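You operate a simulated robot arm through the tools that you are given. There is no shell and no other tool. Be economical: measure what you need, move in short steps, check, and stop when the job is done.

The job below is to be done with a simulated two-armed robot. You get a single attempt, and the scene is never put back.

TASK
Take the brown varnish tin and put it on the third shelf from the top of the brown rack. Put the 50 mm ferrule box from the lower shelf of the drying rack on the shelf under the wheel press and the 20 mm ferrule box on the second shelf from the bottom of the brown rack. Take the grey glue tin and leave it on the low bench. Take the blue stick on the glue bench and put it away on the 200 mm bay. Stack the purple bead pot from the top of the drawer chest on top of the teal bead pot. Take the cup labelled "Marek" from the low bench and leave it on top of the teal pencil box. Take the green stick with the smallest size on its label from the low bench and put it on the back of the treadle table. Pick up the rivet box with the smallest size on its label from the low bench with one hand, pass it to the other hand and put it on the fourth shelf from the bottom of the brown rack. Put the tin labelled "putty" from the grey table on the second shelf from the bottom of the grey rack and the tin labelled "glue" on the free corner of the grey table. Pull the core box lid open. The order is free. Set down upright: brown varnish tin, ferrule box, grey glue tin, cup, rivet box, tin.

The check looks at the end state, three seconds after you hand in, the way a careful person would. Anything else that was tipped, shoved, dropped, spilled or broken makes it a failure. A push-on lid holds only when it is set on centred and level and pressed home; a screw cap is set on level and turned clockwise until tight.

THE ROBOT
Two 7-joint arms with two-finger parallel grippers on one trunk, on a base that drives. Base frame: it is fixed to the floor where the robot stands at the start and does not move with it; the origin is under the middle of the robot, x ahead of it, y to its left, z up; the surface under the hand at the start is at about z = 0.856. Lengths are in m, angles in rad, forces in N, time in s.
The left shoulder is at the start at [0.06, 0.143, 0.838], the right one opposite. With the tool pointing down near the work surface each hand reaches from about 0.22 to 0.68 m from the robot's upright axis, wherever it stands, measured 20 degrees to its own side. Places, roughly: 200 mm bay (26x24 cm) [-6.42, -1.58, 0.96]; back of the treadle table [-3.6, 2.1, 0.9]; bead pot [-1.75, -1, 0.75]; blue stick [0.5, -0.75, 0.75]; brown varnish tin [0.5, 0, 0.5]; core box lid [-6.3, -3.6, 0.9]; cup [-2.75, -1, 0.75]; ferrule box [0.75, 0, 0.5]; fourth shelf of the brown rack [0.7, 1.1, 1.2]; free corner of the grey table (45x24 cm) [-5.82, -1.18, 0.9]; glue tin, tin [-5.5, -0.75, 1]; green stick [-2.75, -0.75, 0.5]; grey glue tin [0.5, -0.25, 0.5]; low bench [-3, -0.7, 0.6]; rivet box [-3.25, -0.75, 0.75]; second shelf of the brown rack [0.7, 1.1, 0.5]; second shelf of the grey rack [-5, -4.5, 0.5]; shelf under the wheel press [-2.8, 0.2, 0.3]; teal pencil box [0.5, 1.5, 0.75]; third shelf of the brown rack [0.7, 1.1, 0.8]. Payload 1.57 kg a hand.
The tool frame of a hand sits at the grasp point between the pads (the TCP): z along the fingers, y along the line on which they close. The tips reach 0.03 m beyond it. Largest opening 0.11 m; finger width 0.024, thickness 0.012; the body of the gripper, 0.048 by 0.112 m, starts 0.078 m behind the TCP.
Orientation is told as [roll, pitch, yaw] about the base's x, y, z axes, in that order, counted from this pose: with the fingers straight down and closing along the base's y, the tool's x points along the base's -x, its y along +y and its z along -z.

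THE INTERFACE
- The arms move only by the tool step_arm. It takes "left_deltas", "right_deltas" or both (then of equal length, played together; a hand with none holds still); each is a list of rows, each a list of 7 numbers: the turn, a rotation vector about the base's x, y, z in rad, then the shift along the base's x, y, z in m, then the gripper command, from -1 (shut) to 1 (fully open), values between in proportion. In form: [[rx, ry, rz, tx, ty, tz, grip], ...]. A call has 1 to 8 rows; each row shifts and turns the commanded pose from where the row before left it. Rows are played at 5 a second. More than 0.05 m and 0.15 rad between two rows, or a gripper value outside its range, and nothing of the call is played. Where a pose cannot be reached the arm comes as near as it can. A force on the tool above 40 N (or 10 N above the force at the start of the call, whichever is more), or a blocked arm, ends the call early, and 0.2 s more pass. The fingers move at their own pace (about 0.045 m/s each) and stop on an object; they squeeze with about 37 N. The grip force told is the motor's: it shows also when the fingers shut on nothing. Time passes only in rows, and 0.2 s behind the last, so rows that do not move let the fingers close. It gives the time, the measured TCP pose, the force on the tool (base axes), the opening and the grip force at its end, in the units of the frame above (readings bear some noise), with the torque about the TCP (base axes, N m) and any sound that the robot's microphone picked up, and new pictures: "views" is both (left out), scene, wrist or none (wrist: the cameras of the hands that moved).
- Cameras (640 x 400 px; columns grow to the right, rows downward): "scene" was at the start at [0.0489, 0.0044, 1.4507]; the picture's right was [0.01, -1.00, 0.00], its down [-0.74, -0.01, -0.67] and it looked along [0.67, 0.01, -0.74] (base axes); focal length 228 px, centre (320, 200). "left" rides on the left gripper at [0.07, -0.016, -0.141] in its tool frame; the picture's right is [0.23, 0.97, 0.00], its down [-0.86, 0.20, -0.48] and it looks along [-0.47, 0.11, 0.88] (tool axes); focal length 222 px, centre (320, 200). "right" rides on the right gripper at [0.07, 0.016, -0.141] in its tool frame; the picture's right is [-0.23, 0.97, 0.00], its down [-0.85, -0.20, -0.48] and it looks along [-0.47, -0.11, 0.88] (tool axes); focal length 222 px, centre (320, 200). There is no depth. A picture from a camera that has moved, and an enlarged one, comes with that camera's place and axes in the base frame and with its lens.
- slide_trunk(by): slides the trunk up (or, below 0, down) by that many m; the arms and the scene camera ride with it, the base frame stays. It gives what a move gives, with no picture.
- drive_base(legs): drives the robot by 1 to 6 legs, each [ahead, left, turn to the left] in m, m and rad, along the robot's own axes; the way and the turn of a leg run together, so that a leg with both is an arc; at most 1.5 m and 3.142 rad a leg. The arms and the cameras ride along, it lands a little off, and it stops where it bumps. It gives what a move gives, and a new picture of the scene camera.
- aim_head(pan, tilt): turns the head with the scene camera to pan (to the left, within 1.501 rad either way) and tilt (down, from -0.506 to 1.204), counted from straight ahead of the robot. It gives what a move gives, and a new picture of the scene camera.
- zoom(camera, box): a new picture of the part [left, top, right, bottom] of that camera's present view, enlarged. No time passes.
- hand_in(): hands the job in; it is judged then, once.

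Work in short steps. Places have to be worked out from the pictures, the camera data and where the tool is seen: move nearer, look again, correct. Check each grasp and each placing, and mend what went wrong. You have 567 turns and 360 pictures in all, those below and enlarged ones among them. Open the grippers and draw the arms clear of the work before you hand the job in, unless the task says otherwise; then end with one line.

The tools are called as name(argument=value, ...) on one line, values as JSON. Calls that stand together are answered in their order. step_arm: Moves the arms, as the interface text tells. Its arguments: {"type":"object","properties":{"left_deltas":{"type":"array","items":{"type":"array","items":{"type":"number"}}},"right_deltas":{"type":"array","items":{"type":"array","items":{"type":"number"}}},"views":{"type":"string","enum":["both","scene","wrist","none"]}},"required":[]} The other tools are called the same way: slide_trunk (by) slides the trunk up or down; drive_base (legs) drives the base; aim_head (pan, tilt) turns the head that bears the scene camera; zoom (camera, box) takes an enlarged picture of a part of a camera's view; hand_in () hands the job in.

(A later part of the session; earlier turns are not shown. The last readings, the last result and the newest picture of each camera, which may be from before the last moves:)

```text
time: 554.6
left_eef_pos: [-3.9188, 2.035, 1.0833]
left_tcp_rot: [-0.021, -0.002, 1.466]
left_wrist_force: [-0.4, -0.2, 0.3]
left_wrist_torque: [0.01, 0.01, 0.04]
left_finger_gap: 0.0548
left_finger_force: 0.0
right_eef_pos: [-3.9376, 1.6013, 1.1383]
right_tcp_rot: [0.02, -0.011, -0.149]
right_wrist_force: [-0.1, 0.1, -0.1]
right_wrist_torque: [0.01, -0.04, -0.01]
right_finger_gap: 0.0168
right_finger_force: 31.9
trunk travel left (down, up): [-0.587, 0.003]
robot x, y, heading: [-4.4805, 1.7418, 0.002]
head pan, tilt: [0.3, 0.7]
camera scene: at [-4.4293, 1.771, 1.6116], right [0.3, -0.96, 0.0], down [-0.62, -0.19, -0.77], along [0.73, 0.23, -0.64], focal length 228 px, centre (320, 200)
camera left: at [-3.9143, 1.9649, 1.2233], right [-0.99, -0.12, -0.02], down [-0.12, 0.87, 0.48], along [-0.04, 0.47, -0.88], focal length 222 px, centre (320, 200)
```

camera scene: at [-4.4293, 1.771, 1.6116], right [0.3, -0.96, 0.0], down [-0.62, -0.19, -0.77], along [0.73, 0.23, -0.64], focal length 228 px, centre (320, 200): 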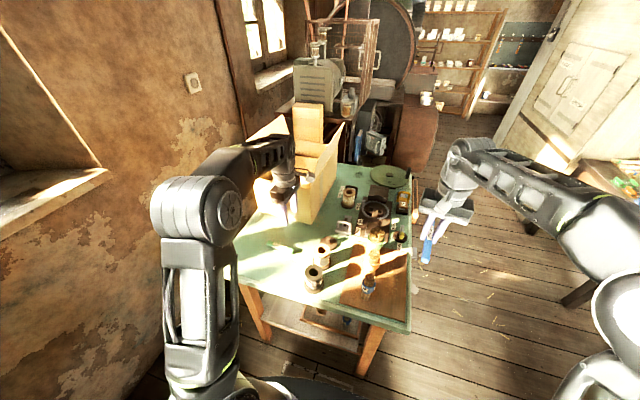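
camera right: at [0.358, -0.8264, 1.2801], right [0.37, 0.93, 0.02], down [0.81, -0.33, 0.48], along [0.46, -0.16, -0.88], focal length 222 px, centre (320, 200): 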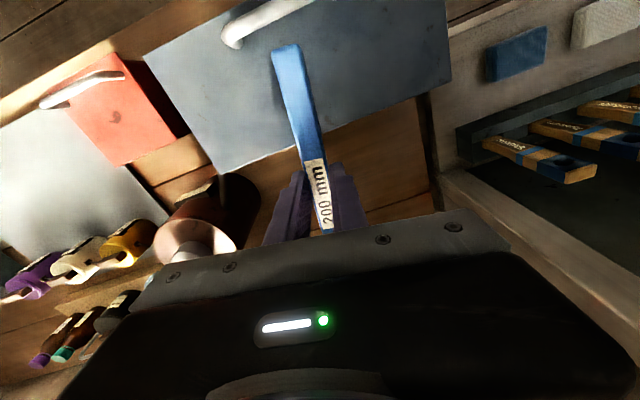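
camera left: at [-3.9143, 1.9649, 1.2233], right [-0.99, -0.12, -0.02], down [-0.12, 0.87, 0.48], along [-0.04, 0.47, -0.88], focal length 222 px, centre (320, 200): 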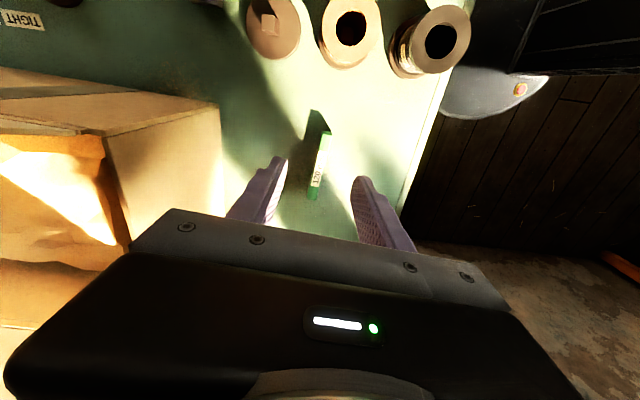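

Stick lies on the table back. I go back down toward the grey table area.

step_arm(left_deltas=[[0, 0, 0, 0, -0.04, 0.02, 0], [0, 0, 0, 0, -0.04, 0.01, 0], [0, 0, 0, 0, -0.04, 0, 0], [0, 0, 0, 0, -0.02, 0, 0]], views="none")

drive_base(legs=[[0, -1.2, 0]])

drive_base(legs=[[0, -1.2, 0], [0, -1.2, 0]])

drive_base(legs=[[0, 0, -1.57]])

aim_head(pan=-0.8, tilt=0.5)

```text
time: 555.6
left_eef_pos: [-3.9189, 1.8942, 1.1116]
left_tcp_rot: [-0.024, -0.002, 1.467]
left_wrist_force: [-0.1, 0.4, 0.4]
left_wrist_torque: [0.04, -0.01, -0.01]
left_finger_gap: 0.0549
left_finger_force: 0.0
right_eef_pos: [-3.9375, 1.602, 1.1381]
right_tcp_rot: [0.022, -0.011, -0.148]
right_wrist_force: [-0.4, 0.3, -0.9]
right_wrist_torque: [-0.01, 0.02, 0.05]
right_finger_gap: 0.0167
right_finger_force: 31.7
trunk travel left (down, up): [-0.587, 0.003]
robot x, y, heading: [-4.4814, 1.7455, -0.003]
head pan, tilt: [0.3, 0.7]
```

```text
time: 561.6
left_eef_pos: [-3.9285, 0.6901, 1.1117]
left_tcp_rot: [-0.025, -0.001, 1.44]
left_wrist_force: [-0.1, 0.0, -0.1]
left_wrist_torque: [0.01, 0.02, 0.0]
left_finger_gap: 0.0548
left_finger_force: 0.1
right_eef_pos: [-3.9569, 0.398, 1.1376]
right_tcp_rot: [0.021, -0.01, -0.174]
right_wrist_force: [-0.3, 0.4, -0.6]
right_wrist_torque: [0.02, 0.01, 0.01]
right_finger_gap: 0.0168
right_finger_force: 31.6
trunk travel left (down, up): [-0.587, 0.003]
robot x, y, heading: [-4.4934, 0.5491, -0.024]
head pan, tilt: [0.3, 0.7]
camera scene: at [-4.4429, 0.5791, 1.6116], right [0.27, -0.96, 0.0], down [-0.62, -0.18, -0.76], along [0.74, 0.21, -0.64], focal length 228 px, centre (320, 200)
```

scene: 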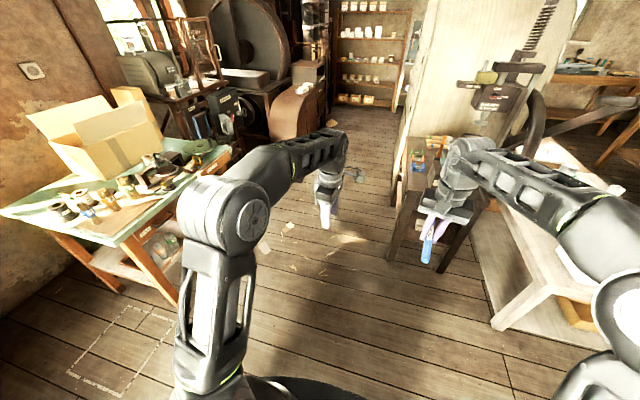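

```text
time: 573.4
left_eef_pos: [-3.9813, -1.7097, 1.1121]
left_tcp_rot: [-0.025, -0.002, 1.443]
left_wrist_force: [0.3, 0.1, 0.5]
left_wrist_torque: [0.0, 0.01, 0.0]
left_finger_gap: 0.0553
left_finger_force: 0.0
right_eef_pos: [-4.009, -2.0016, 1.1377]
right_tcp_rot: [0.021, -0.012, -0.172]
right_wrist_force: [-0.3, 0.6, -0.5]
right_wrist_torque: [0.0, 0.0, -0.04]
right_finger_gap: 0.0169
right_finger_force: 31.8
trunk travel left (down, up): [-0.587, 0.003]
robot x, y, heading: [-4.5447, -1.8448, -0.022]
head pan, tilt: [0.3, 0.7]
camera scene: at [-4.4954, -1.8208, 1.6116], right [0.27, -0.96, 0.0], down [-0.62, -0.18, -0.76], along [0.74, 0.21, -0.64], focal length 228 px, centre (320, 200)
```

scene: 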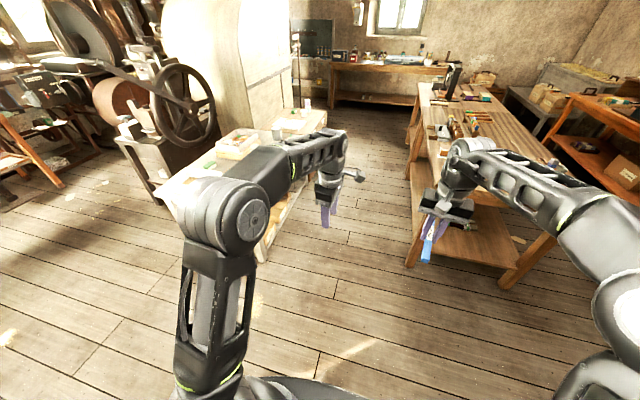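

```text
time: 577.6
left_eef_pos: [-4.4164, -2.4151, 1.1109]
left_tcp_rot: [-0.024, -0.001, -0.14]
left_wrist_force: [0.7, 0.0, 0.4]
left_wrist_torque: [0.01, 0.02, -0.04]
left_finger_gap: 0.0549
left_finger_force: 0.0
right_eef_pos: [-4.7071, -2.3838, 1.1381]
right_tcp_rot: [0.021, -0.01, -1.755]
right_wrist_force: [0.8, 0.6, 0.1]
right_wrist_torque: [0.0, -0.03, -0.01]
right_finger_gap: 0.0166
right_finger_force: 31.6
trunk travel left (down, up): [-0.587, 0.003]
robot x, y, heading: [-4.5471, -1.8461, -1.606]
head pan, tilt: [0.3, 0.7]
camera scene: at [-4.5243, -1.8964, 1.6116], right [-0.97, -0.26, 0.0], down [-0.17, 0.62, -0.76], along [0.2, -0.74, -0.64], focal length 228 px, centre (320, 200)
```

scene: 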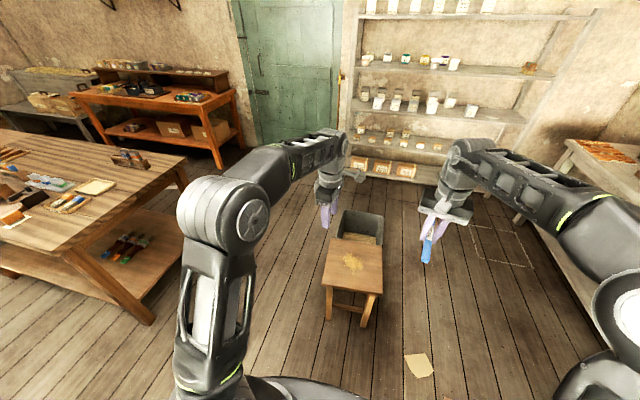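

```text
time: 579.0
left_eef_pos: [-4.4163, -2.4147, 1.1112]
left_tcp_rot: [-0.023, -0.001, -0.14]
left_wrist_force: [-0.6, -0.3, -0.5]
left_wrist_torque: [0.0, -0.01, -0.01]
left_finger_gap: 0.0549
left_finger_force: 0.1
right_eef_pos: [-4.7083, -2.3835, 1.1378]
right_tcp_rot: [0.021, -0.012, -1.756]
right_wrist_force: [-0.2, -0.2, -1.5]
right_wrist_torque: [0.04, 0.02, 0.02]
right_finger_gap: 0.0169
right_finger_force: 32.1
trunk travel left (down, up): [-0.587, 0.003]
robot x, y, heading: [-4.5491, -1.8478, -1.605]
head pan, tilt: [-0.799, 0.499]
camera scene: at [-4.6138, -1.8755, 1.6293], right [-0.67, 0.74, 0.0], down [0.35, 0.32, -0.88], along [-0.65, -0.59, -0.48], focal length 228 px, centre (320, 200)
```

scene: 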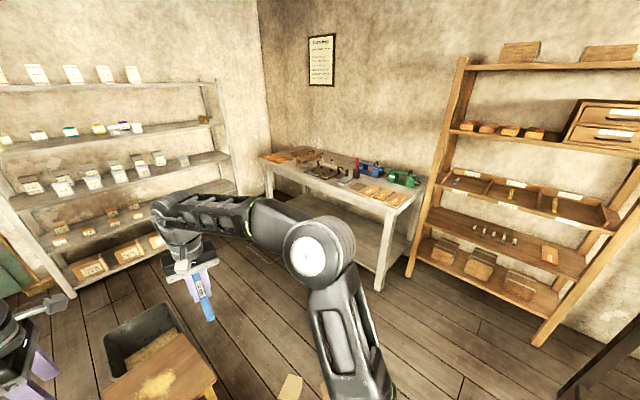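

I see the bay rack on the far wall, the bench with the core box and the grey rack. Zoom on the bays.

zoom(camera="scene", box=[420, 40, 640, 340])

zoom(camera="scene", box=[440, 160, 630, 240])

zoom(camera="scene", box=[240, 130, 440, 240])

```text
1.33 times, centred on (530, 190) of scene
camera zoom: at [-4.6138, -1.8755, 1.6293], right [-0.67, 0.74, 0.0], down [0.35, 0.32, -0.88], along [-0.65, -0.59, -0.48], focal length 304 px, centre (40, 213)
```

zoom: 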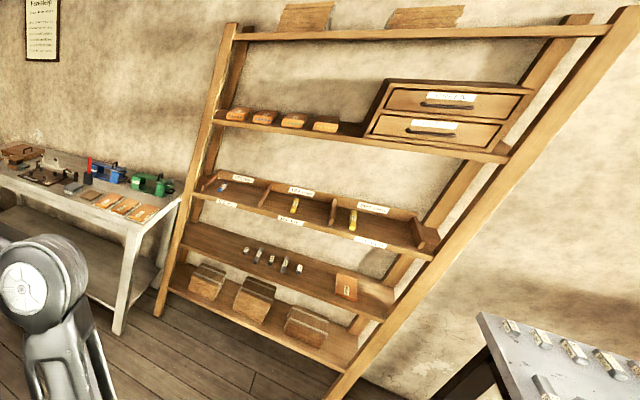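

```text
3.37 times, centred on (535, 200) of scene
camera zoom: at [-4.6138, -1.8755, 1.6293], right [-0.67, 0.74, 0.0], down [0.35, 0.32, -0.88], along [-0.65, -0.59, -0.48], focal length 768 px, centre (-404, 200)
```

zoom: 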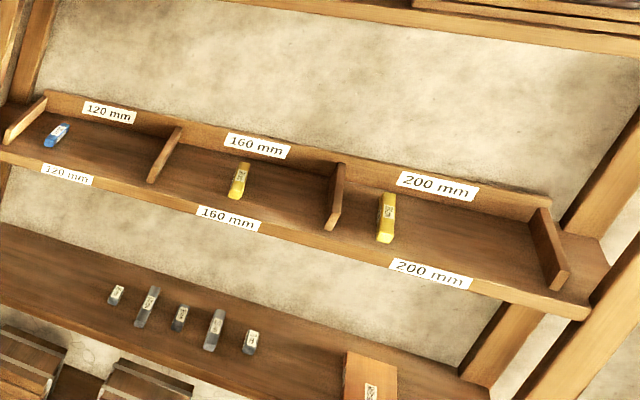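

```text
3.20 times, centred on (340, 185) of scene
camera zoom: at [-4.6138, -1.8755, 1.6293], right [-0.67, 0.74, 0.0], down [0.35, 0.32, -0.88], along [-0.65, -0.59, -0.48], focal length 730 px, centre (256, 248)
```

zoom: 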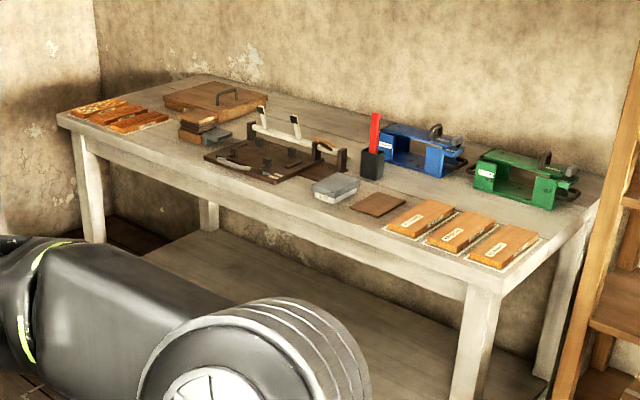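

The 200 mm bay holds a yellow stick on its left; free space right of it. I turn to face -x and approach for a closer look.

drive_base(legs=[[0, 0, -1.535], [0.75, 0, 0]])

aim_head(pan=-0.15, tilt=0.4)

zoom(camera="scene", box=[200, 60, 440, 260])

```text
time: 586.5
left_eef_pos: [-5.8215, -2.0737, 1.1118]
left_tcp_rot: [-0.025, -0.002, -1.616]
left_wrist_force: [-0.2, -0.2, 0.2]
left_wrist_torque: [0.0, -0.02, 0.0]
left_finger_gap: 0.055
left_finger_force: 0.1
right_eef_pos: [-5.82, -1.7799, 1.1376]
right_tcp_rot: [0.022, -0.009, 3.056]
right_wrist_force: [0.3, 0.2, 0.1]
right_wrist_torque: [-0.02, -0.04, -0.03]
right_finger_gap: 0.0165
right_finger_force: 32.0
trunk travel left (down, up): [-0.587, 0.003]
robot x, y, heading: [-5.2729, -1.8903, -3.081]
head pan, tilt: [-0.799, 0.499]
camera scene: at [-5.3087, -1.8209, 1.6293], right [0.67, 0.74, 0.0], down [0.36, -0.32, -0.88], along [-0.65, 0.59, -0.48], focal length 228 px, centre (320, 200)
```

scene: 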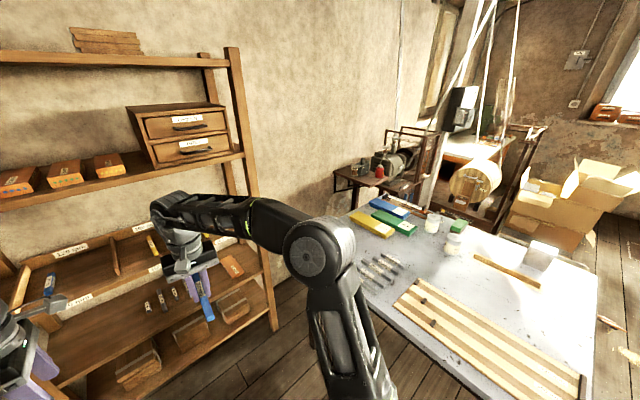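

```text
time: 587.6
left_eef_pos: [-5.8207, -2.0736, 1.1106]
left_tcp_rot: [-0.025, -0.002, -1.613]
left_wrist_force: [0.1, -0.4, -0.6]
left_wrist_torque: [0.0, 0.03, -0.02]
left_finger_gap: 0.0551
left_finger_force: 0.0
right_eef_pos: [-5.8208, -1.7798, 1.1374]
right_tcp_rot: [0.021, -0.011, 3.055]
right_wrist_force: [-0.1, 0.4, -0.1]
right_wrist_torque: [-0.01, -0.03, 0.01]
right_finger_gap: 0.0169
right_finger_force: 32.6
trunk travel left (down, up): [-0.587, 0.003]
robot x, y, heading: [-5.2709, -1.886, -3.079]
head pan, tilt: [-0.15, 0.4]
camera scene: at [-5.3328, -1.8738, 1.6385], right [0.09, 1.0, 0.0], down [0.39, -0.03, -0.92], along [-0.92, 0.08, -0.39], focal length 228 px, centre (320, 200)
```

scene: 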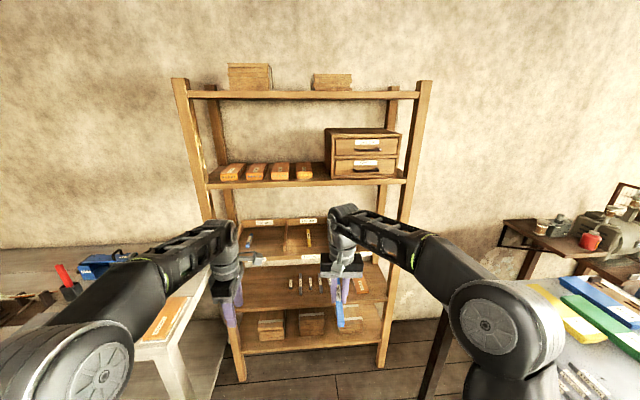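

```text
2.00 times, centred on (320, 160) of scene
camera zoom: at [-5.3328, -1.8738, 1.6385], right [0.09, 1.0, 0.0], down [0.39, -0.03, -0.92], along [-0.92, 0.08, -0.39], focal length 456 px, centre (320, 280)
```

zoom: 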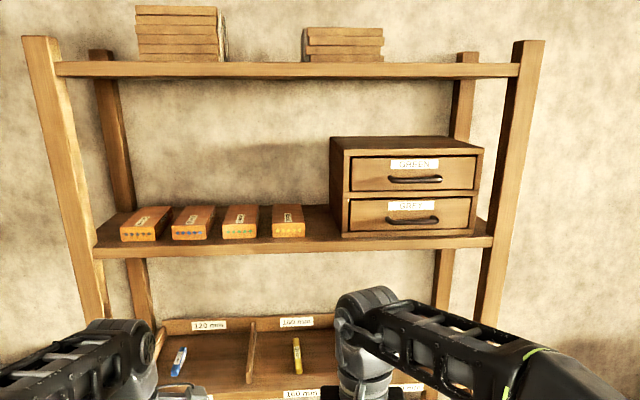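

The bay has little headroom for a vertical hand, so I'll lay the stick on the grey table's free corner and re-grip it with a tilted hand. Turn to the grey table.

drive_base(legs=[[0, 0.05, -1.63], [0, 0.4, 0]])

aim_head(pan=0, tilt=0.6)

zoom(camera="scene", box=[160, 100, 480, 320])

```text
time: 594.0
left_eef_pos: [-5.8632, -1.3672, 1.1111]
left_tcp_rot: [-0.024, -0.003, 3.052]
left_wrist_force: [-0.6, -0.4, 0.3]
left_wrist_torque: [-0.02, -0.02, 0.01]
left_finger_gap: 0.0549
left_finger_force: 0.0
right_eef_pos: [-5.5713, -1.3828, 1.1383]
right_tcp_rot: [0.021, -0.011, 1.44]
right_wrist_force: [0.2, 0.4, 0.0]
right_wrist_torque: [0.0, 0.0, -0.01]
right_finger_gap: 0.0168
right_finger_force: 31.7
trunk travel left (down, up): [-0.587, 0.003]
robot x, y, heading: [-5.7047, -1.9268, 1.584]
head pan, tilt: [-0.15, 0.4]
camera scene: at [-5.6912, -1.8616, 1.6385], right [0.99, -0.13, 0.0], down [-0.05, -0.39, -0.92], along [0.12, 0.91, -0.39], focal length 228 px, centre (320, 200)
```

scene: 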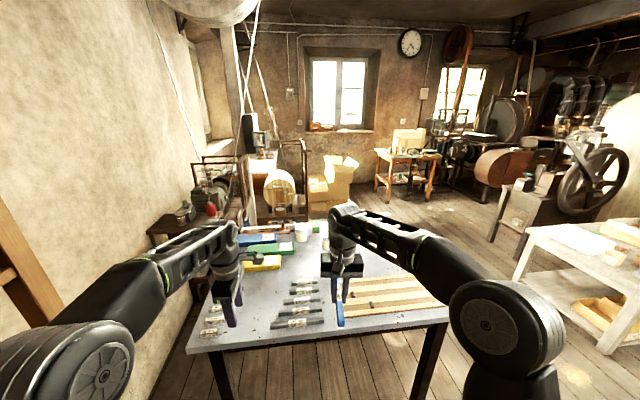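

```text
time: 594.7
left_eef_pos: [-5.8635, -1.3673, 1.1119]
left_tcp_rot: [-0.024, -0.002, 3.052]
left_wrist_force: [0.0, -0.5, 0.8]
left_wrist_torque: [-0.01, 0.01, -0.02]
left_finger_gap: 0.0551
left_finger_force: 0.0
right_eef_pos: [-5.5708, -1.3826, 1.1379]
right_tcp_rot: [0.022, -0.011, 1.443]
right_wrist_force: [0.2, 0.5, -0.6]
right_wrist_torque: [0.0, 0.07, -0.02]
right_finger_gap: 0.0168
right_finger_force: 31.7
trunk travel left (down, up): [-0.587, 0.003]
robot x, y, heading: [-5.6999, -1.9259, 1.588]
head pan, tilt: [0.0, 0.6]
camera scene: at [-5.7037, -1.865, 1.6203], right [1.0, 0.02, 0.0], down [0.01, -0.56, -0.83], along [-0.01, 0.83, -0.56], focal length 228 px, centre (320, 200)
```

scene: 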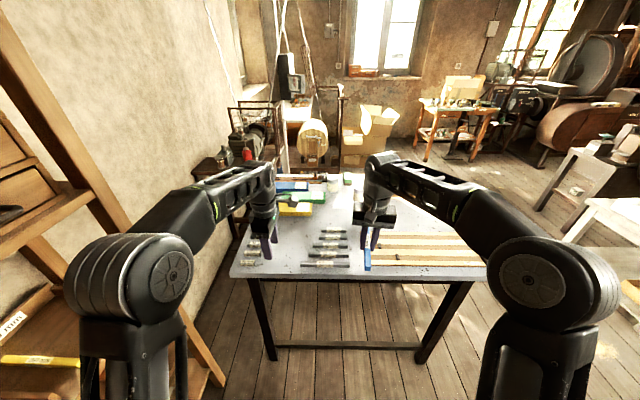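

```text
1.82 times, centred on (320, 210) of scene
camera zoom: at [-5.7037, -1.865, 1.6203], right [1.0, 0.02, 0.0], down [0.01, -0.56, -0.83], along [-0.01, 0.83, -0.56], focal length 414 px, centre (320, 182)
```

zoom: 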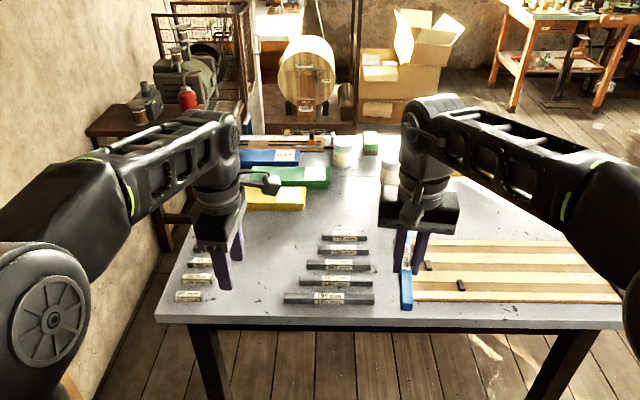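

The table front is crowded. A vertical hand does fit the bay if the trunk is low (knuckle top ≈0.29 above TCP; headroom ≈0.36). I move away from the rack, turn to -x, retract the left hand and align on the free part of the bay (y≈-1.52).

drive_base(legs=[[0, -0.35, 0], [0, 0, 1.553]])

step_arm(left_deltas=[[0, 0, 0, 0.04, 0, 0.02, 0], [0, 0, 0, 0.04, 0, 0.02, 0], [0, 0, 0, 0.04, 0, 0.02, 0], [0, 0, 0, 0.04, 0, 0.02, 0], [0, 0, 0, 0.03, 0, 0.02, 0], [0, 0, 0, 0, 0, 0, 0]], right_deltas=[[0, 0, 0.07, 0, 0, 0, -1], [0, 0, 0.07, 0, 0, 0, -1], [0, 0, 0, 0, 0, 0, -1], [0, 0, 0, 0, 0, 0, -1], [0, 0, 0, 0, 0, 0, -1], [0, 0, 0, 0, 0, 0, -1]], views="none")

slide_trunk(by=-0.12)

aim_head(pan=-0.2, tilt=0.5)

```text
time: 600.8
left_eef_pos: [-5.9186, -2.0832, 1.1111]
left_tcp_rot: [-0.024, -0.002, -1.655]
left_wrist_force: [0.0, -0.3, 0.7]
left_wrist_torque: [0.02, 0.03, 0.01]
left_finger_gap: 0.0551
left_finger_force: 0.1
right_eef_pos: [-5.9043, -1.7902, 1.1382]
right_tcp_rot: [0.02, -0.009, 3.014]
right_wrist_force: [-0.1, -0.7, 0.1]
right_wrist_torque: [0.05, -0.02, -0.02]
right_finger_gap: 0.0168
right_finger_force: 31.8
trunk travel left (down, up): [-0.587, 0.003]
robot x, y, heading: [-5.3581, -1.9153, -3.119]
head pan, tilt: [0.0, 0.6]
camera scene: at [-5.4188, -1.9184, 1.6203], right [-0.02, 1.0, 0.0], down [0.56, 0.01, -0.82], along [-0.82, -0.02, -0.57], focal length 228 px, centre (320, 200)
```

scene: 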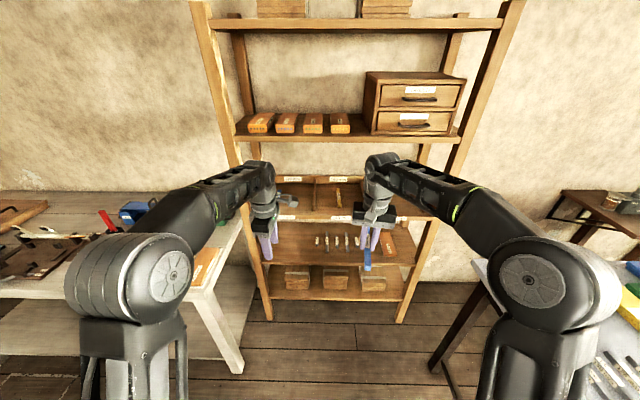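

```text
time: 602.2
left_eef_pos: [-5.7646, -2.0838, 1.1859]
left_tcp_rot: [-0.033, 0.059, -1.656]
left_wrist_force: [0.7, 0.1, -0.7]
left_wrist_torque: [0.0, -0.01, -0.01]
left_finger_gap: 0.0548
left_finger_force: 0.0
left hand out of reach, approached as far as the arm can: row 4, 5
right_eef_pos: [-5.906, -1.7903, 1.139]
right_tcp_rot: [0.021, -0.011, -3.129]
right_wrist_force: [-0.1, -0.2, -0.7]
right_wrist_torque: [0.02, -0.05, 0.0]
right_finger_gap: 0.0169
right_finger_force: 32.0
trunk travel left (down, up): [-0.587, 0.003]
robot x, y, heading: [-5.3602, -1.9186, -3.122]
head pan, tilt: [0.0, 0.6]
```

```text
time: 603.7
left_eef_pos: [-5.7651, -2.084, 1.0675]
left_tcp_rot: [-0.033, 0.059, -1.656]
left_wrist_force: [0.0, -0.1, 0.0]
left_wrist_torque: [-0.01, 0.01, 0.01]
left_finger_gap: 0.0549
left_finger_force: 0.1
right_eef_pos: [-5.9054, -1.7908, 1.0178]
right_tcp_rot: [0.021, -0.01, -3.13]
right_wrist_force: [0.0, 0.4, -0.5]
right_wrist_torque: [-0.02, 0.03, 0.03]
right_finger_gap: 0.0167
right_finger_force: 31.3
trunk travel left (down, up): [-0.467, 0.123]
robot x, y, heading: [-5.3587, -1.9223, -3.122]
head pan, tilt: [0.0, 0.6]
```

```text
time: 604.4
left_eef_pos: [-5.7658, -2.0844, 1.0668]
left_tcp_rot: [-0.033, 0.059, -1.656]
left_wrist_force: [-0.3, -0.5, 1.2]
left_wrist_torque: [0.02, 0.03, 0.03]
left_finger_gap: 0.055
left_finger_force: 0.1
right_eef_pos: [-5.9047, -1.7887, 1.018]
right_tcp_rot: [0.021, -0.009, -3.132]
right_wrist_force: [-0.3, -0.3, -0.6]
right_wrist_torque: [-0.03, -0.04, 0.02]
right_finger_gap: 0.0169
right_finger_force: 31.7
trunk travel left (down, up): [-0.467, 0.123]
robot x, y, heading: [-5.3584, -1.9188, -3.121]
head pan, tilt: [-0.201, 0.499]
camera scene: at [-5.4198, -1.9002, 1.5093], right [0.18, 0.98, 0.0], down [0.47, -0.09, -0.88], along [-0.86, 0.16, -0.48], focal length 228 px, centre (320, 200)
```

scene: 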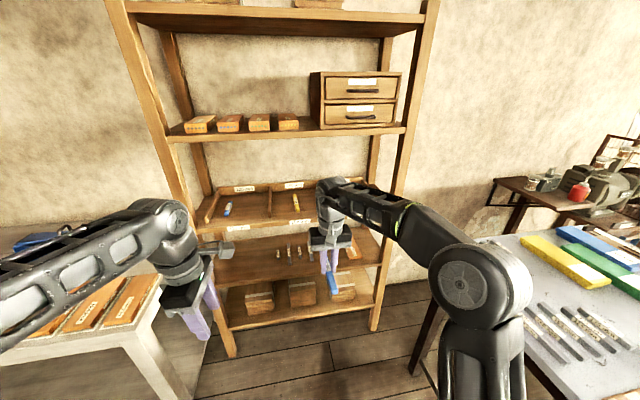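

Bay surface ≈0.92, upper shelf underside ≈1.28, front edge x≈-6.28. I lower the trunk 5 cm, align laterally and drive in.

slide_trunk(by=-0.045)

drive_base(legs=[[0, -0.26, -0.02], [0.3, 0, 0]])

aim_head(pan=-0.2, tilt=0.6)

zoom(camera="right", box=[0, 0, 640, 400])

```text
time: 605.3
left_eef_pos: [-5.7643, -2.0833, 1.0209]
left_tcp_rot: [-0.034, 0.059, -1.655]
left_wrist_force: [1.0, -0.2, 0.6]
left_wrist_torque: [-0.04, -0.01, -0.02]
left_finger_gap: 0.055
left_finger_force: 0.1
right_eef_pos: [-5.9068, -1.7908, 0.9738]
right_tcp_rot: [0.021, -0.011, -3.13]
right_wrist_force: [0.5, 0.1, -0.8]
right_wrist_torque: [0.02, 0.0, -0.01]
right_finger_gap: 0.0168
right_finger_force: 32.1
trunk travel left (down, up): [-0.422, 0.168]
robot x, y, heading: [-5.3578, -1.9191, -3.124]
head pan, tilt: [-0.201, 0.499]
```

```text
time: 608.8
left_eef_pos: [-6.0724, -1.8082, 1.0219]
left_tcp_rot: [-0.034, 0.059, -1.676]
left_wrist_force: [0.0, 0.1, -0.5]
left_wrist_torque: [0.0, 0.02, -0.03]
left_finger_gap: 0.0548
left_finger_force: 0.1
right_eef_pos: [-6.2071, -1.5121, 0.9729]
right_tcp_rot: [0.021, -0.008, 3.133]
right_wrist_force: [17.6, -3.3, -3.1]
right_wrist_torque: [-0.02, -0.63, 0.15]
right_finger_gap: 0.0168
right_finger_force: 31.8
trunk travel left (down, up): [-0.422, 0.168]
robot x, y, heading: [-5.6661, -1.6545, 3.137]
head pan, tilt: [-0.201, 0.499]
camera scene: at [-5.7227, -1.6323, 1.4644], right [0.2, 0.98, 0.0], down [0.47, -0.1, -0.88], along [-0.86, 0.18, -0.48], focal length 228 px, centre (320, 200)
```

scene: 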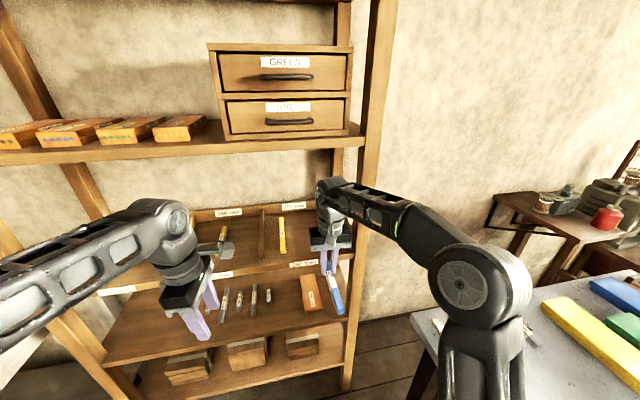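

```text
time: 609.5
left_eef_pos: [-6.0735, -1.8083, 1.0212]
left_tcp_rot: [-0.034, 0.06, -1.676]
left_wrist_force: [-0.9, -0.2, 0.1]
left_wrist_torque: [0.03, -0.01, 0.0]
left_finger_gap: 0.0549
left_finger_force: 0.1
right_eef_pos: [-6.2058, -1.5108, 0.974]
right_tcp_rot: [0.02, -0.006, 3.132]
right_wrist_force: [8.4, -0.9, 0.1]
right_wrist_torque: [-0.02, -0.18, 0.07]
right_finger_gap: 0.0166
right_finger_force: 31.8
trunk travel left (down, up): [-0.422, 0.168]
robot x, y, heading: [-5.6681, -1.6537, 3.14]
head pan, tilt: [-0.201, 0.6]
camera scene: at [-5.7209, -1.6327, 1.4554], right [0.2, 0.98, 0.0], down [0.55, -0.11, -0.83], along [-0.81, 0.17, -0.56], focal length 228 px, centre (320, 200)
```

scene: 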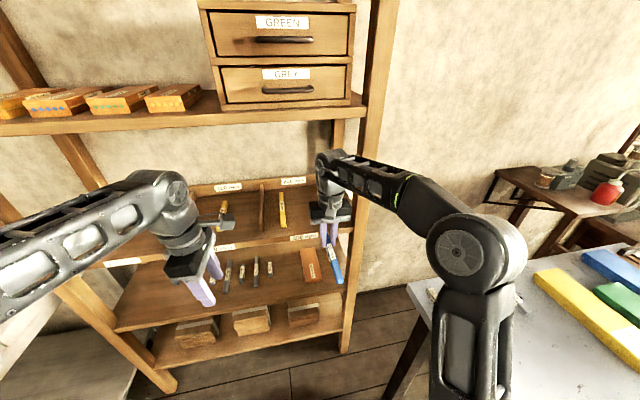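

```text
1.00 times, centred on (320, 200) of right (not enlarged: the box is as wide or as high as the picture)
camera zoom: at [-6.1364, -1.5249, 1.1144], right [-0.24, -0.97, 0.02], down [-0.85, 0.22, 0.48], along [-0.47, 0.1, -0.88], focal length 222 px, centre (320, 200)
```

zoom: 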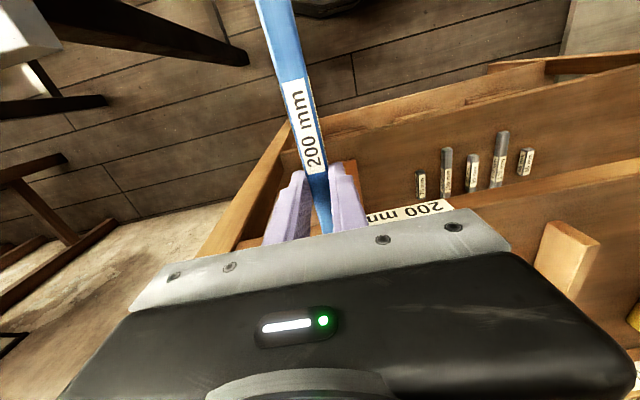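

The stick's tip met the shelf front and pivoted a bit. I back off 12 cm and inspect.

drive_base(legs=[[-0.15, 0, 0]])

zoom(camera="right", box=[0, 0, 640, 400])

zoom(camera="scene", box=[260, 140, 420, 300])

```text
time: 610.9
left_eef_pos: [-5.9269, -1.8083, 1.0217]
left_tcp_rot: [-0.032, 0.056, -1.678]
left_wrist_force: [0.2, -0.6, 0.4]
left_wrist_torque: [0.0, 0.07, 0.01]
left_finger_gap: 0.055
left_finger_force: 0.0
right_eef_pos: [-6.0617, -1.5105, 0.9746]
right_tcp_rot: [0.021, -0.01, 3.131]
right_wrist_force: [0.9, 0.8, 0.5]
right_wrist_torque: [0.01, 0.0, -0.01]
right_finger_gap: 0.0166
right_finger_force: 31.6
trunk travel left (down, up): [-0.422, 0.168]
robot x, y, heading: [-5.5218, -1.6545, 3.138]
head pan, tilt: [-0.201, 0.6]
camera scene: at [-5.5755, -1.6328, 1.4554], right [0.2, 0.98, 0.0], down [0.55, -0.11, -0.83], along [-0.81, 0.17, -0.56], focal length 228 px, centre (320, 200)
```

scene: 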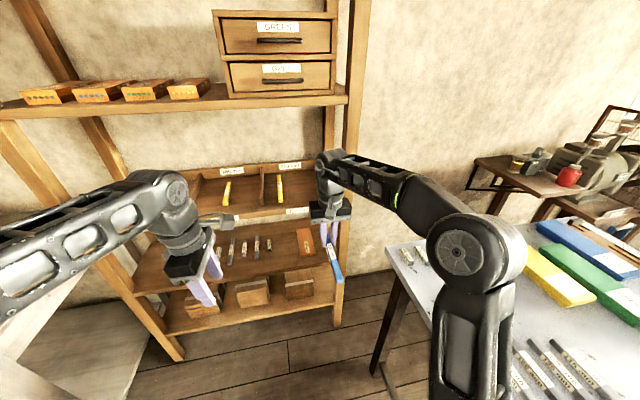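

```text
1.00 times, centred on (320, 200) of right (not enlarged: the box is as wide or as high as the picture)
camera zoom: at [-5.9911, -1.5244, 1.1147], right [-0.24, -0.97, 0.02], down [-0.85, 0.22, 0.48], along [-0.47, 0.1, -0.88], focal length 222 px, centre (320, 200)
```

zoom: 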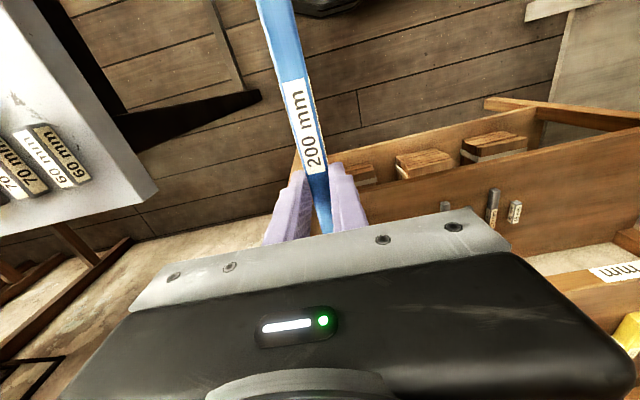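

```text
2.50 times, centred on (340, 220) of scene
camera zoom: at [-5.5755, -1.6328, 1.4554], right [0.2, 0.98, 0.0], down [0.55, -0.11, -0.83], along [-0.81, 0.17, -0.56], focal length 570 px, centre (270, 150)
```

zoom: 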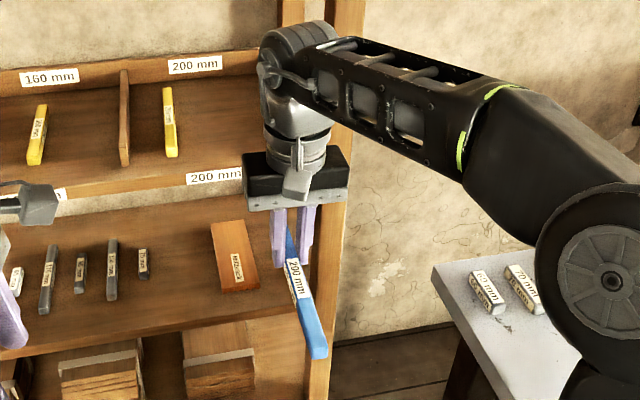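

The bay surface must be ≈0.955 and the stick slid back in the grip. I'll pass it to the left hand, which takes its near end with a tilted hand for a front placement. First back off and re-orient: right hand to the middle, left hand yawed straight.

drive_base(legs=[[-0.18, 0, 0]])

step_arm(left_deltas=[[0, 0, -0.147, 0, -0.02, 0, 0], [0, 0, -0.147, 0, -0.02, 0, 0], [0, 0, -0.147, 0, -0.02, 0, 0], [0, 0, -0.147, 0, 0, 0, 0], [0, 0, -0.147, 0, 0, 0, 0], [0, 0, -0.147, 0, 0, 0, 0], [0, 0, -0.147, 0, 0, 0, 0], [0, 0, -0.147, 0, 0, 0, 0]], right_deltas=[[0, 0, 0, -0.02, -0.02, 0, -1], [0, 0, 0, -0.02, -0.03, 0, -1], [0, 0, 0, -0.02, -0.03, 0, -1], [0, 0, 0, -0.02, -0.03, 0, -1], [0, 0, 0, 0, -0.03, 0, -1], [0, 0, 0, 0, 0, 0, -1], [0, 0, 0, 0, 0, 0, -1], [0, 0, 0, 0, 0, 0, -1]], views="none")

step_arm(left_deltas=[[0, 0, -0.147, 0, 0, 0, 0.5], [0, 0, -0.147, 0, 0, 0, 0.5], [0, 0.14, 0, 0, 0, 0.02, 0.5], [0, 0.14, 0, 0, 0, 0.02, 0.5], [0, 0.14, 0, 0, 0, 0, 0.5], [0, 0.14, 0, 0, 0, 0, 0.5], [0, 0.14, 0, 0, 0, 0, 0.5], [0, 0.14, 0, 0, 0, 0, 0.5]], views="none")

```text
time: 612.4
left_eef_pos: [-5.7467, -1.8107, 1.0218]
left_tcp_rot: [-0.035, 0.059, -1.675]
left_wrist_force: [-0.1, 0.6, 0.6]
left_wrist_torque: [0.03, 0.03, 0.01]
left_finger_gap: 0.055
left_finger_force: 0.1
right_eef_pos: [-5.8832, -1.5144, 0.9736]
right_tcp_rot: [0.022, -0.009, 3.137]
right_wrist_force: [-0.1, 0.2, -0.4]
right_wrist_torque: [0.07, 0.07, 0.03]
right_finger_gap: 0.0166
right_finger_force: 31.9
trunk travel left (down, up): [-0.422, 0.168]
robot x, y, heading: [-5.3402, -1.6577, -3.136]
head pan, tilt: [-0.201, 0.6]
camera scene: at [-5.3966, -1.6331, 1.4553], right [0.2, 0.98, 0.0], down [0.55, -0.11, -0.83], along [-0.81, 0.16, -0.56], focal length 228 px, centre (320, 200)
```

scene: 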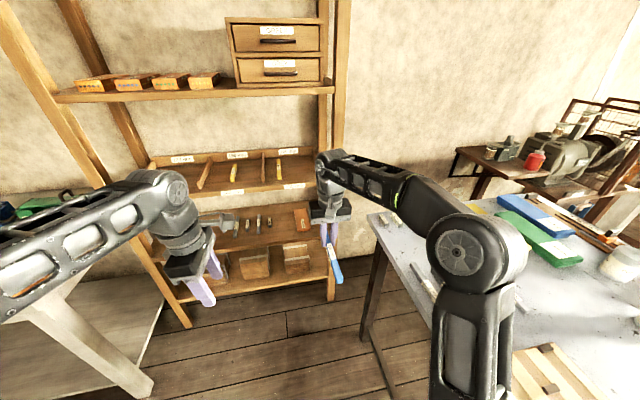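

```text
time: 614.2
left_eef_pos: [-5.7877, -1.8434, 0.9692]
left_tcp_rot: [-0.032, 0.059, -2.85]
left_wrist_force: [-0.3, -0.6, -0.6]
left_wrist_torque: [0.05, -0.02, -0.02]
left_finger_gap: 0.055
left_finger_force: 0.1
left hand out of reach, approached as far as the arm can: row 1, 4, 5, 6
right_eef_pos: [-5.9292, -1.6477, 0.9313]
right_tcp_rot: [0.023, -0.014, 3.136]
right_wrist_force: [-0.2, -0.6, -0.7]
right_wrist_torque: [0.0, -0.02, -0.01]
right_finger_gap: 0.0168
right_finger_force: 31.6
right hand out of reach, approached as far as the arm can: row 1, 2, 3, 4, 5
trunk travel left (down, up): [-0.422, 0.168]
robot x, y, heading: [-5.3434, -1.6552, -3.142]
head pan, tilt: [-0.201, 0.6]
```

```text
time: 616.0
left_eef_pos: [-5.7873, -1.8444, 1.0093]
left_tcp_rot: [-0.032, -0.783, 3.141]
left_wrist_force: [-1.0, -0.3, 0.0]
left_wrist_torque: [0.03, -0.01, 0.02]
left_finger_gap: 0.0826
left_finger_force: 0.2
right_eef_pos: [-5.9279, -1.6475, 0.9309]
right_tcp_rot: [0.022, -0.014, 3.137]
right_wrist_force: [0.8, 0.5, -0.3]
right_wrist_torque: [0.01, 0.03, -0.01]
right_finger_gap: 0.017
right_finger_force: 31.5
trunk travel left (down, up): [-0.422, 0.168]
robot x, y, heading: [-5.3417, -1.655, -3.136]
head pan, tilt: [-0.201, 0.6]
```

Move the left hand behind and above the stick's near end, then look.

step_arm(left_deltas=[[0, 0.1, 0, 0, 0.045, 0, 0.5], [0, 0.1, 0, 0, 0.045, 0, 0.5], [0, 0, 0, 0, 0.045, 0, 0.5], [0, 0, 0, 0, 0.04, 0, 0.5], [0, 0, 0, -0.01, 0.019, 0, 0.5], [0, 0, 0, 0, 0, 0, 0.5]], views="wrist")

```text
time: 617.4
left_eef_pos: [-5.7954, -1.6515, 1.0061]
left_tcp_rot: [-0.104, -0.954, -3.077]
left_wrist_force: [-0.2, -0.2, -0.4]
left_wrist_torque: [-0.01, -0.01, 0.01]
left_finger_gap: 0.0826
left_finger_force: 0.0
right_eef_pos: [-5.9283, -1.6468, 0.9312]
right_tcp_rot: [0.022, -0.014, 3.135]
right_wrist_force: [0.3, 0.3, 0.2]
right_wrist_torque: [-0.03, 0.01, 0.0]
right_finger_gap: 0.0169
right_finger_force: 32.3
trunk travel left (down, up): [-0.422, 0.168]
robot x, y, heading: [-5.3414, -1.6554, -3.135]
head pan, tilt: [-0.201, 0.6]
camera left: at [-5.6405, -1.6388, 1.0315], right [0.11, -0.96, -0.24], down [-0.11, -0.26, 0.96], along [-0.99, -0.08, -0.13], focal length 222 px, centre (320, 200)
```

left: 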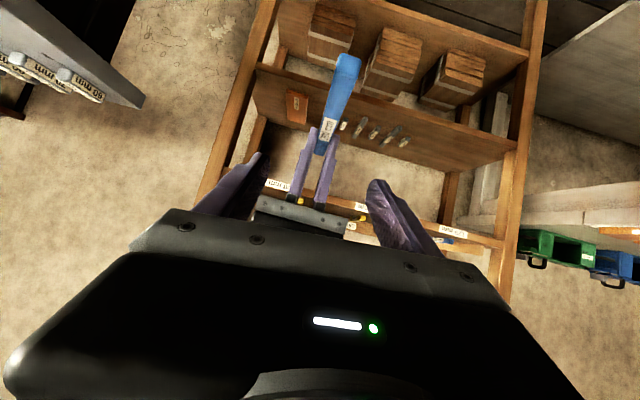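

The stick is centred between the left fingers. Lower onto the near end and close; then release the right.

step_arm(left_deltas=[[0, 0, 0, -0.003, 0.004, -0.03, 0.5], [0, 0, 0, -0.002, 0, -0.03, 0.5], [0, 0, 0, 0, 0, -0.026, 0.2], [0, 0, 0, 0, 0, 0, -1], [0, 0, 0, 0, 0, 0, -1], [0, 0, 0, 0, 0, 0, -1], [0, 0, 0, 0, 0, 0, -1]], views="wrist")

```text
time: 618.2
left_eef_pos: [-5.7628, -1.5787, 0.9475]
left_tcp_rot: [-0.253, -0.949, -3.124]
left_wrist_force: [0.1, -0.1, -0.3]
left_wrist_torque: [-0.01, 0.03, -0.01]
left_finger_gap: 0.0477
left_finger_force: 0.5
right_eef_pos: [-5.9297, -1.6471, 0.931]
right_tcp_rot: [0.022, -0.014, 3.138]
right_wrist_force: [0.0, 0.1, 0.0]
right_wrist_torque: [0.02, 0.03, 0.01]
right_finger_gap: 0.0167
right_finger_force: 32.3
trunk travel left (down, up): [-0.422, 0.168]
robot x, y, heading: [-5.3442, -1.6539, -3.136]
head pan, tilt: [-0.201, 0.6]
stopped in row 4 (left hand): the arm was blocked; the commanded pose is now the measured one
camera left: at [-5.6086, -1.5941, 0.9725], right [-0.05, -0.94, -0.33], down [-0.15, -0.32, 0.94], along [-0.99, 0.09, -0.13], focal length 222 px, centre (320, 200)
```

left: 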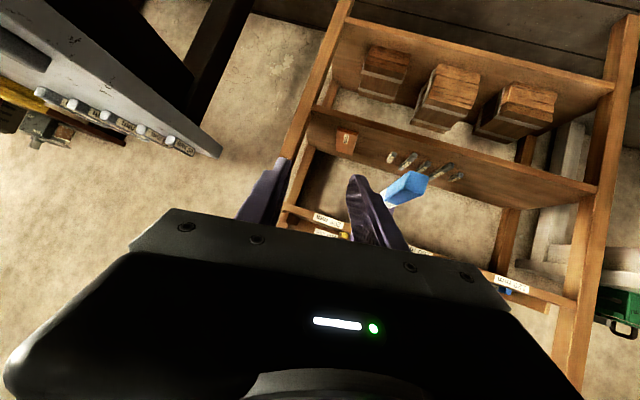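

The left arm blocked itself when crossing. I lift it out to its own side; then I'll turn the stick sideways (near end to the left) and have the left hand come pointing to the right, as in the earlier handover.

step_arm(left_deltas=[[0, 0, 0, 0, 0, 0.04, 0.5], [0, 0, 0, 0, 0, 0.045, 0.5], [0, 0, 0, 0, -0.03, 0.03, 0.5], [0, 0, 0, 0, -0.045, 0.01, 0.5], [0, 0, 0, 0, -0.045, 0, 0.5], [0, 0, 0, 0, -0.045, 0, 0.5], [0, 0, 0, 0, -0.045, 0, 0.5], [0, 0, 0, 0, -0.045, 0, 0.5]], views="none")

step_arm(left_deltas=[[0.1, 0, 0, 0, -0.03, 0, 0.5], [0.1, 0, 0, 0, -0.03, 0, 0.5], [0, 0.05, -0.14, 0, -0.03, 0, 0.5], [0, 0, -0.14, 0, -0.03, 0, 0.5], [0, 0, -0.14, 0, 0, 0, 0.5], [0, 0, -0.14, 0, 0, 0, 0.5], [0, 0, -0.14, 0, 0, 0, 0.5], [0, 0, -0.14, 0, 0, 0, 0.5]], right_deltas=[[0, 0, 0, 0, 0, 0, -1], [0, 0, 0, 0, 0, 0, -1], [0, 0, -0.14, 0, 0.01, 0, -1], [0, 0, -0.14, 0, 0.01, 0, -1], [0, 0, -0.14, 0, 0.01, 0, -1], [0, 0, -0.14, 0, 0, 0, -1], [0, 0, -0.14, 0, 0, 0, -1], [0, 0, -0.14, 0, 0, 0, -1]], views="none")

```text
time: 620.0
left_eef_pos: [-5.7649, -1.8355, 1.0726]
left_tcp_rot: [-0.249, -0.952, -3.122]
left_wrist_force: [0.5, 1.8, 0.2]
left_wrist_torque: [0.03, -0.01, -0.03]
left_finger_gap: 0.0825
left_finger_force: 0.0
right_eef_pos: [-5.9293, -1.6475, 0.9306]
right_tcp_rot: [0.024, -0.013, 3.138]
right_wrist_force: [0.0, -0.6, 0.1]
right_wrist_torque: [0.0, 0.01, 0.01]
right_finger_gap: 0.0169
right_finger_force: 32.2
trunk travel left (down, up): [-0.422, 0.168]
robot x, y, heading: [-5.3404, -1.6566, -3.141]
head pan, tilt: [-0.201, 0.6]
```

```text
time: 621.8
left_eef_pos: [-5.7649, -1.9544, 1.0727]
left_tcp_rot: [-0.603, -0.969, 2.607]
left_wrist_force: [0.3, 0.5, 0.5]
left_wrist_torque: [0.0, -0.03, 0.04]
left_finger_gap: 0.0825
left_finger_force: 0.1
right_eef_pos: [-5.9295, -1.6178, 0.93]
right_tcp_rot: [0.022, -0.015, 2.295]
right_wrist_force: [1.1, 0.3, -0.6]
right_wrist_torque: [0.02, 0.01, -0.01]
right_finger_gap: 0.0165
right_finger_force: 31.5
trunk travel left (down, up): [-0.422, 0.168]
robot x, y, heading: [-5.3405, -1.6559, -3.133]
head pan, tilt: [-0.201, 0.6]
```

Correct the left hand's orientation precisely (pointing right, pitch 1.0) while finishing the right hand's yaw.

step_arm(left_deltas=[[0, 0, -0.148, 0, 0, 0, 0.5], [0, 0, -0.148, 0, 0, 0, 0.5], [0, 0, -0.148, 0, 0, 0, 0.5], [0, 0, -0.148, 0, 0, 0, 0.5], [0, 0, -0.148, 0, 0, 0, 0.5], [0, 0, -0.148, 0, 0, 0, 0.5], [0, 0, -0.148, 0, 0, 0, 0.5], [0.03, 0, 0, 0, 0, 0, 0.5]], right_deltas=[[0, 0, -0.145, 0, 0, 0, -1], [0, 0, -0.145, 0, 0, 0, -1], [0, 0, -0.145, 0, 0, 0, -1], [0, 0, -0.145, 0, 0, 0, -1], [0, 0, -0.145, 0, 0, 0, -1], [0, 0, 0, 0, 0, 0, -1], [0, 0, 0, 0, 0, 0, -1], [0, 0, 0, 0, 0, 0, -1]], views="none")

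step_arm(left_deltas=[[0, 0.065, 0.101, 0, 0, 0, 0.5], [0, 0.065, 0.101, 0, 0, 0, 0.5], [0, 0.065, 0.101, 0, 0, 0, 0.5], [0, 0.065, 0.101, 0, 0, 0, 0.5], [0, 0.065, 0.101, 0, 0, 0, 0.5], [0, 0, 0, 0, 0, 0, 0.5]], views="scene")

```text
time: 623.6
left_eef_pos: [-5.7647, -1.9547, 1.0724]
left_tcp_rot: [-0.651, -0.985, 2.597]
left_wrist_force: [-0.3, 0.2, 0.0]
left_wrist_torque: [0.01, 0.0, -0.02]
left_finger_gap: 0.0827
left_finger_force: 0.2
left hand out of reach, approached as far as the arm can: row 1, 2, 3, 4, 5, 6, 7
right_eef_pos: [-5.9284, -1.6175, 0.9316]
right_tcp_rot: [0.023, -0.014, 1.57]
right_wrist_force: [0.0, 0.6, -0.7]
right_wrist_torque: [0.02, -0.01, 0.02]
right_finger_gap: 0.0169
right_finger_force: 32.0
trunk travel left (down, up): [-0.422, 0.168]
robot x, y, heading: [-5.3453, -1.6566, -3.137]
head pan, tilt: [-0.201, 0.6]
```

```text
time: 625.0
left_eef_pos: [-5.7649, -1.9548, 1.072]
left_tcp_rot: [-0.329, -1.279, 2.809]
left_wrist_force: [0.2, -0.8, -0.2]
left_wrist_torque: [0.02, -0.02, 0.0]
left_finger_gap: 0.0826
left_finger_force: 0.1
right_eef_pos: [-5.9294, -1.6165, 0.9317]
right_tcp_rot: [0.025, -0.013, 1.572]
right_wrist_force: [-0.2, 0.7, 0.8]
right_wrist_torque: [-0.01, -0.01, 0.01]
right_finger_gap: 0.0168
right_finger_force: 31.7
trunk travel left (down, up): [-0.422, 0.168]
robot x, y, heading: [-5.3389, -1.6553, -3.138]
head pan, tilt: [-0.201, 0.6]
camera scene: at [-5.3978, -1.6332, 1.4553], right [0.2, 0.98, 0.0], down [0.55, -0.11, -0.83], along [-0.81, 0.16, -0.56], focal length 228 px, centre (320, 200)
```

scene: 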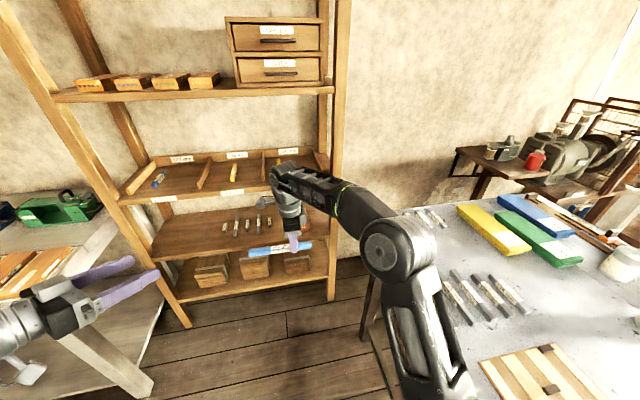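

The stick is now sideways, which suits the bay (26 cm wide): I can tilt the right hand 0.35 rad about the stick's own axis and set it along the bay's front strip, in front of the yellow stick. Prepare the right hand.

step_arm(right_deltas=[[0, 0.117, 0, 0, 0.02, 0.03, -1], [0, 0.117, 0, 0, 0.02, 0.03, -1], [0, 0.117, 0, 0, 0.02, 0.03, -1], [0, 0, 0, 0, 0, 0.015, -1], [0, 0, 0, 0, 0, 0, -1]], views="none")

drive_base(legs=[[0, -0.035, 0], [0.27, 0, 0]])

```text
time: 626.2
left_eef_pos: [-5.7636, -1.9544, 1.0731]
left_tcp_rot: [-0.329, -1.278, 2.813]
left_wrist_force: [0.4, -0.1, -0.1]
left_wrist_torque: [-0.02, 0.0, -0.01]
left_finger_gap: 0.0828
left_finger_force: 0.1
right_eef_pos: [-5.9286, -1.5588, 1.0376]
right_tcp_rot: [0.374, -0.012, 1.566]
right_wrist_force: [-0.2, 0.5, -1.0]
right_wrist_torque: [0.01, -0.03, 0.01]
right_finger_gap: 0.0171
right_finger_force: 31.6
trunk travel left (down, up): [-0.422, 0.168]
robot x, y, heading: [-5.3448, -1.6556, -3.141]
head pan, tilt: [-0.201, 0.6]
```

```text
time: 628.5
left_eef_pos: [-6.0345, -1.918, 1.0719]
left_tcp_rot: [-0.332, -1.277, 2.81]
left_wrist_force: [0.4, 0.3, 0.0]
left_wrist_torque: [-0.02, 0.01, -0.02]
left_finger_gap: 0.0826
left_finger_force: 0.1
right_eef_pos: [-6.1978, -1.5229, 1.0372]
right_tcp_rot: [0.372, -0.013, 1.563]
right_wrist_force: [-0.7, -0.1, -0.7]
right_wrist_torque: [0.01, -0.01, -0.01]
right_finger_gap: 0.0166
right_finger_force: 32.3
trunk travel left (down, up): [-0.422, 0.168]
robot x, y, heading: [-5.6061, -1.6172, -3.141]
head pan, tilt: [-0.201, 0.6]
camera scene: at [-5.667, -1.5978, 1.4552], right [0.2, 0.98, 0.0], down [0.55, -0.11, -0.82], along [-0.81, 0.16, -0.57], focal length 228 px, centre (320, 200)
```

scene: 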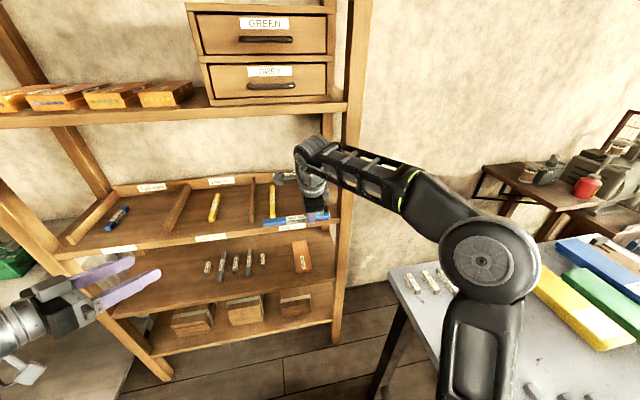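

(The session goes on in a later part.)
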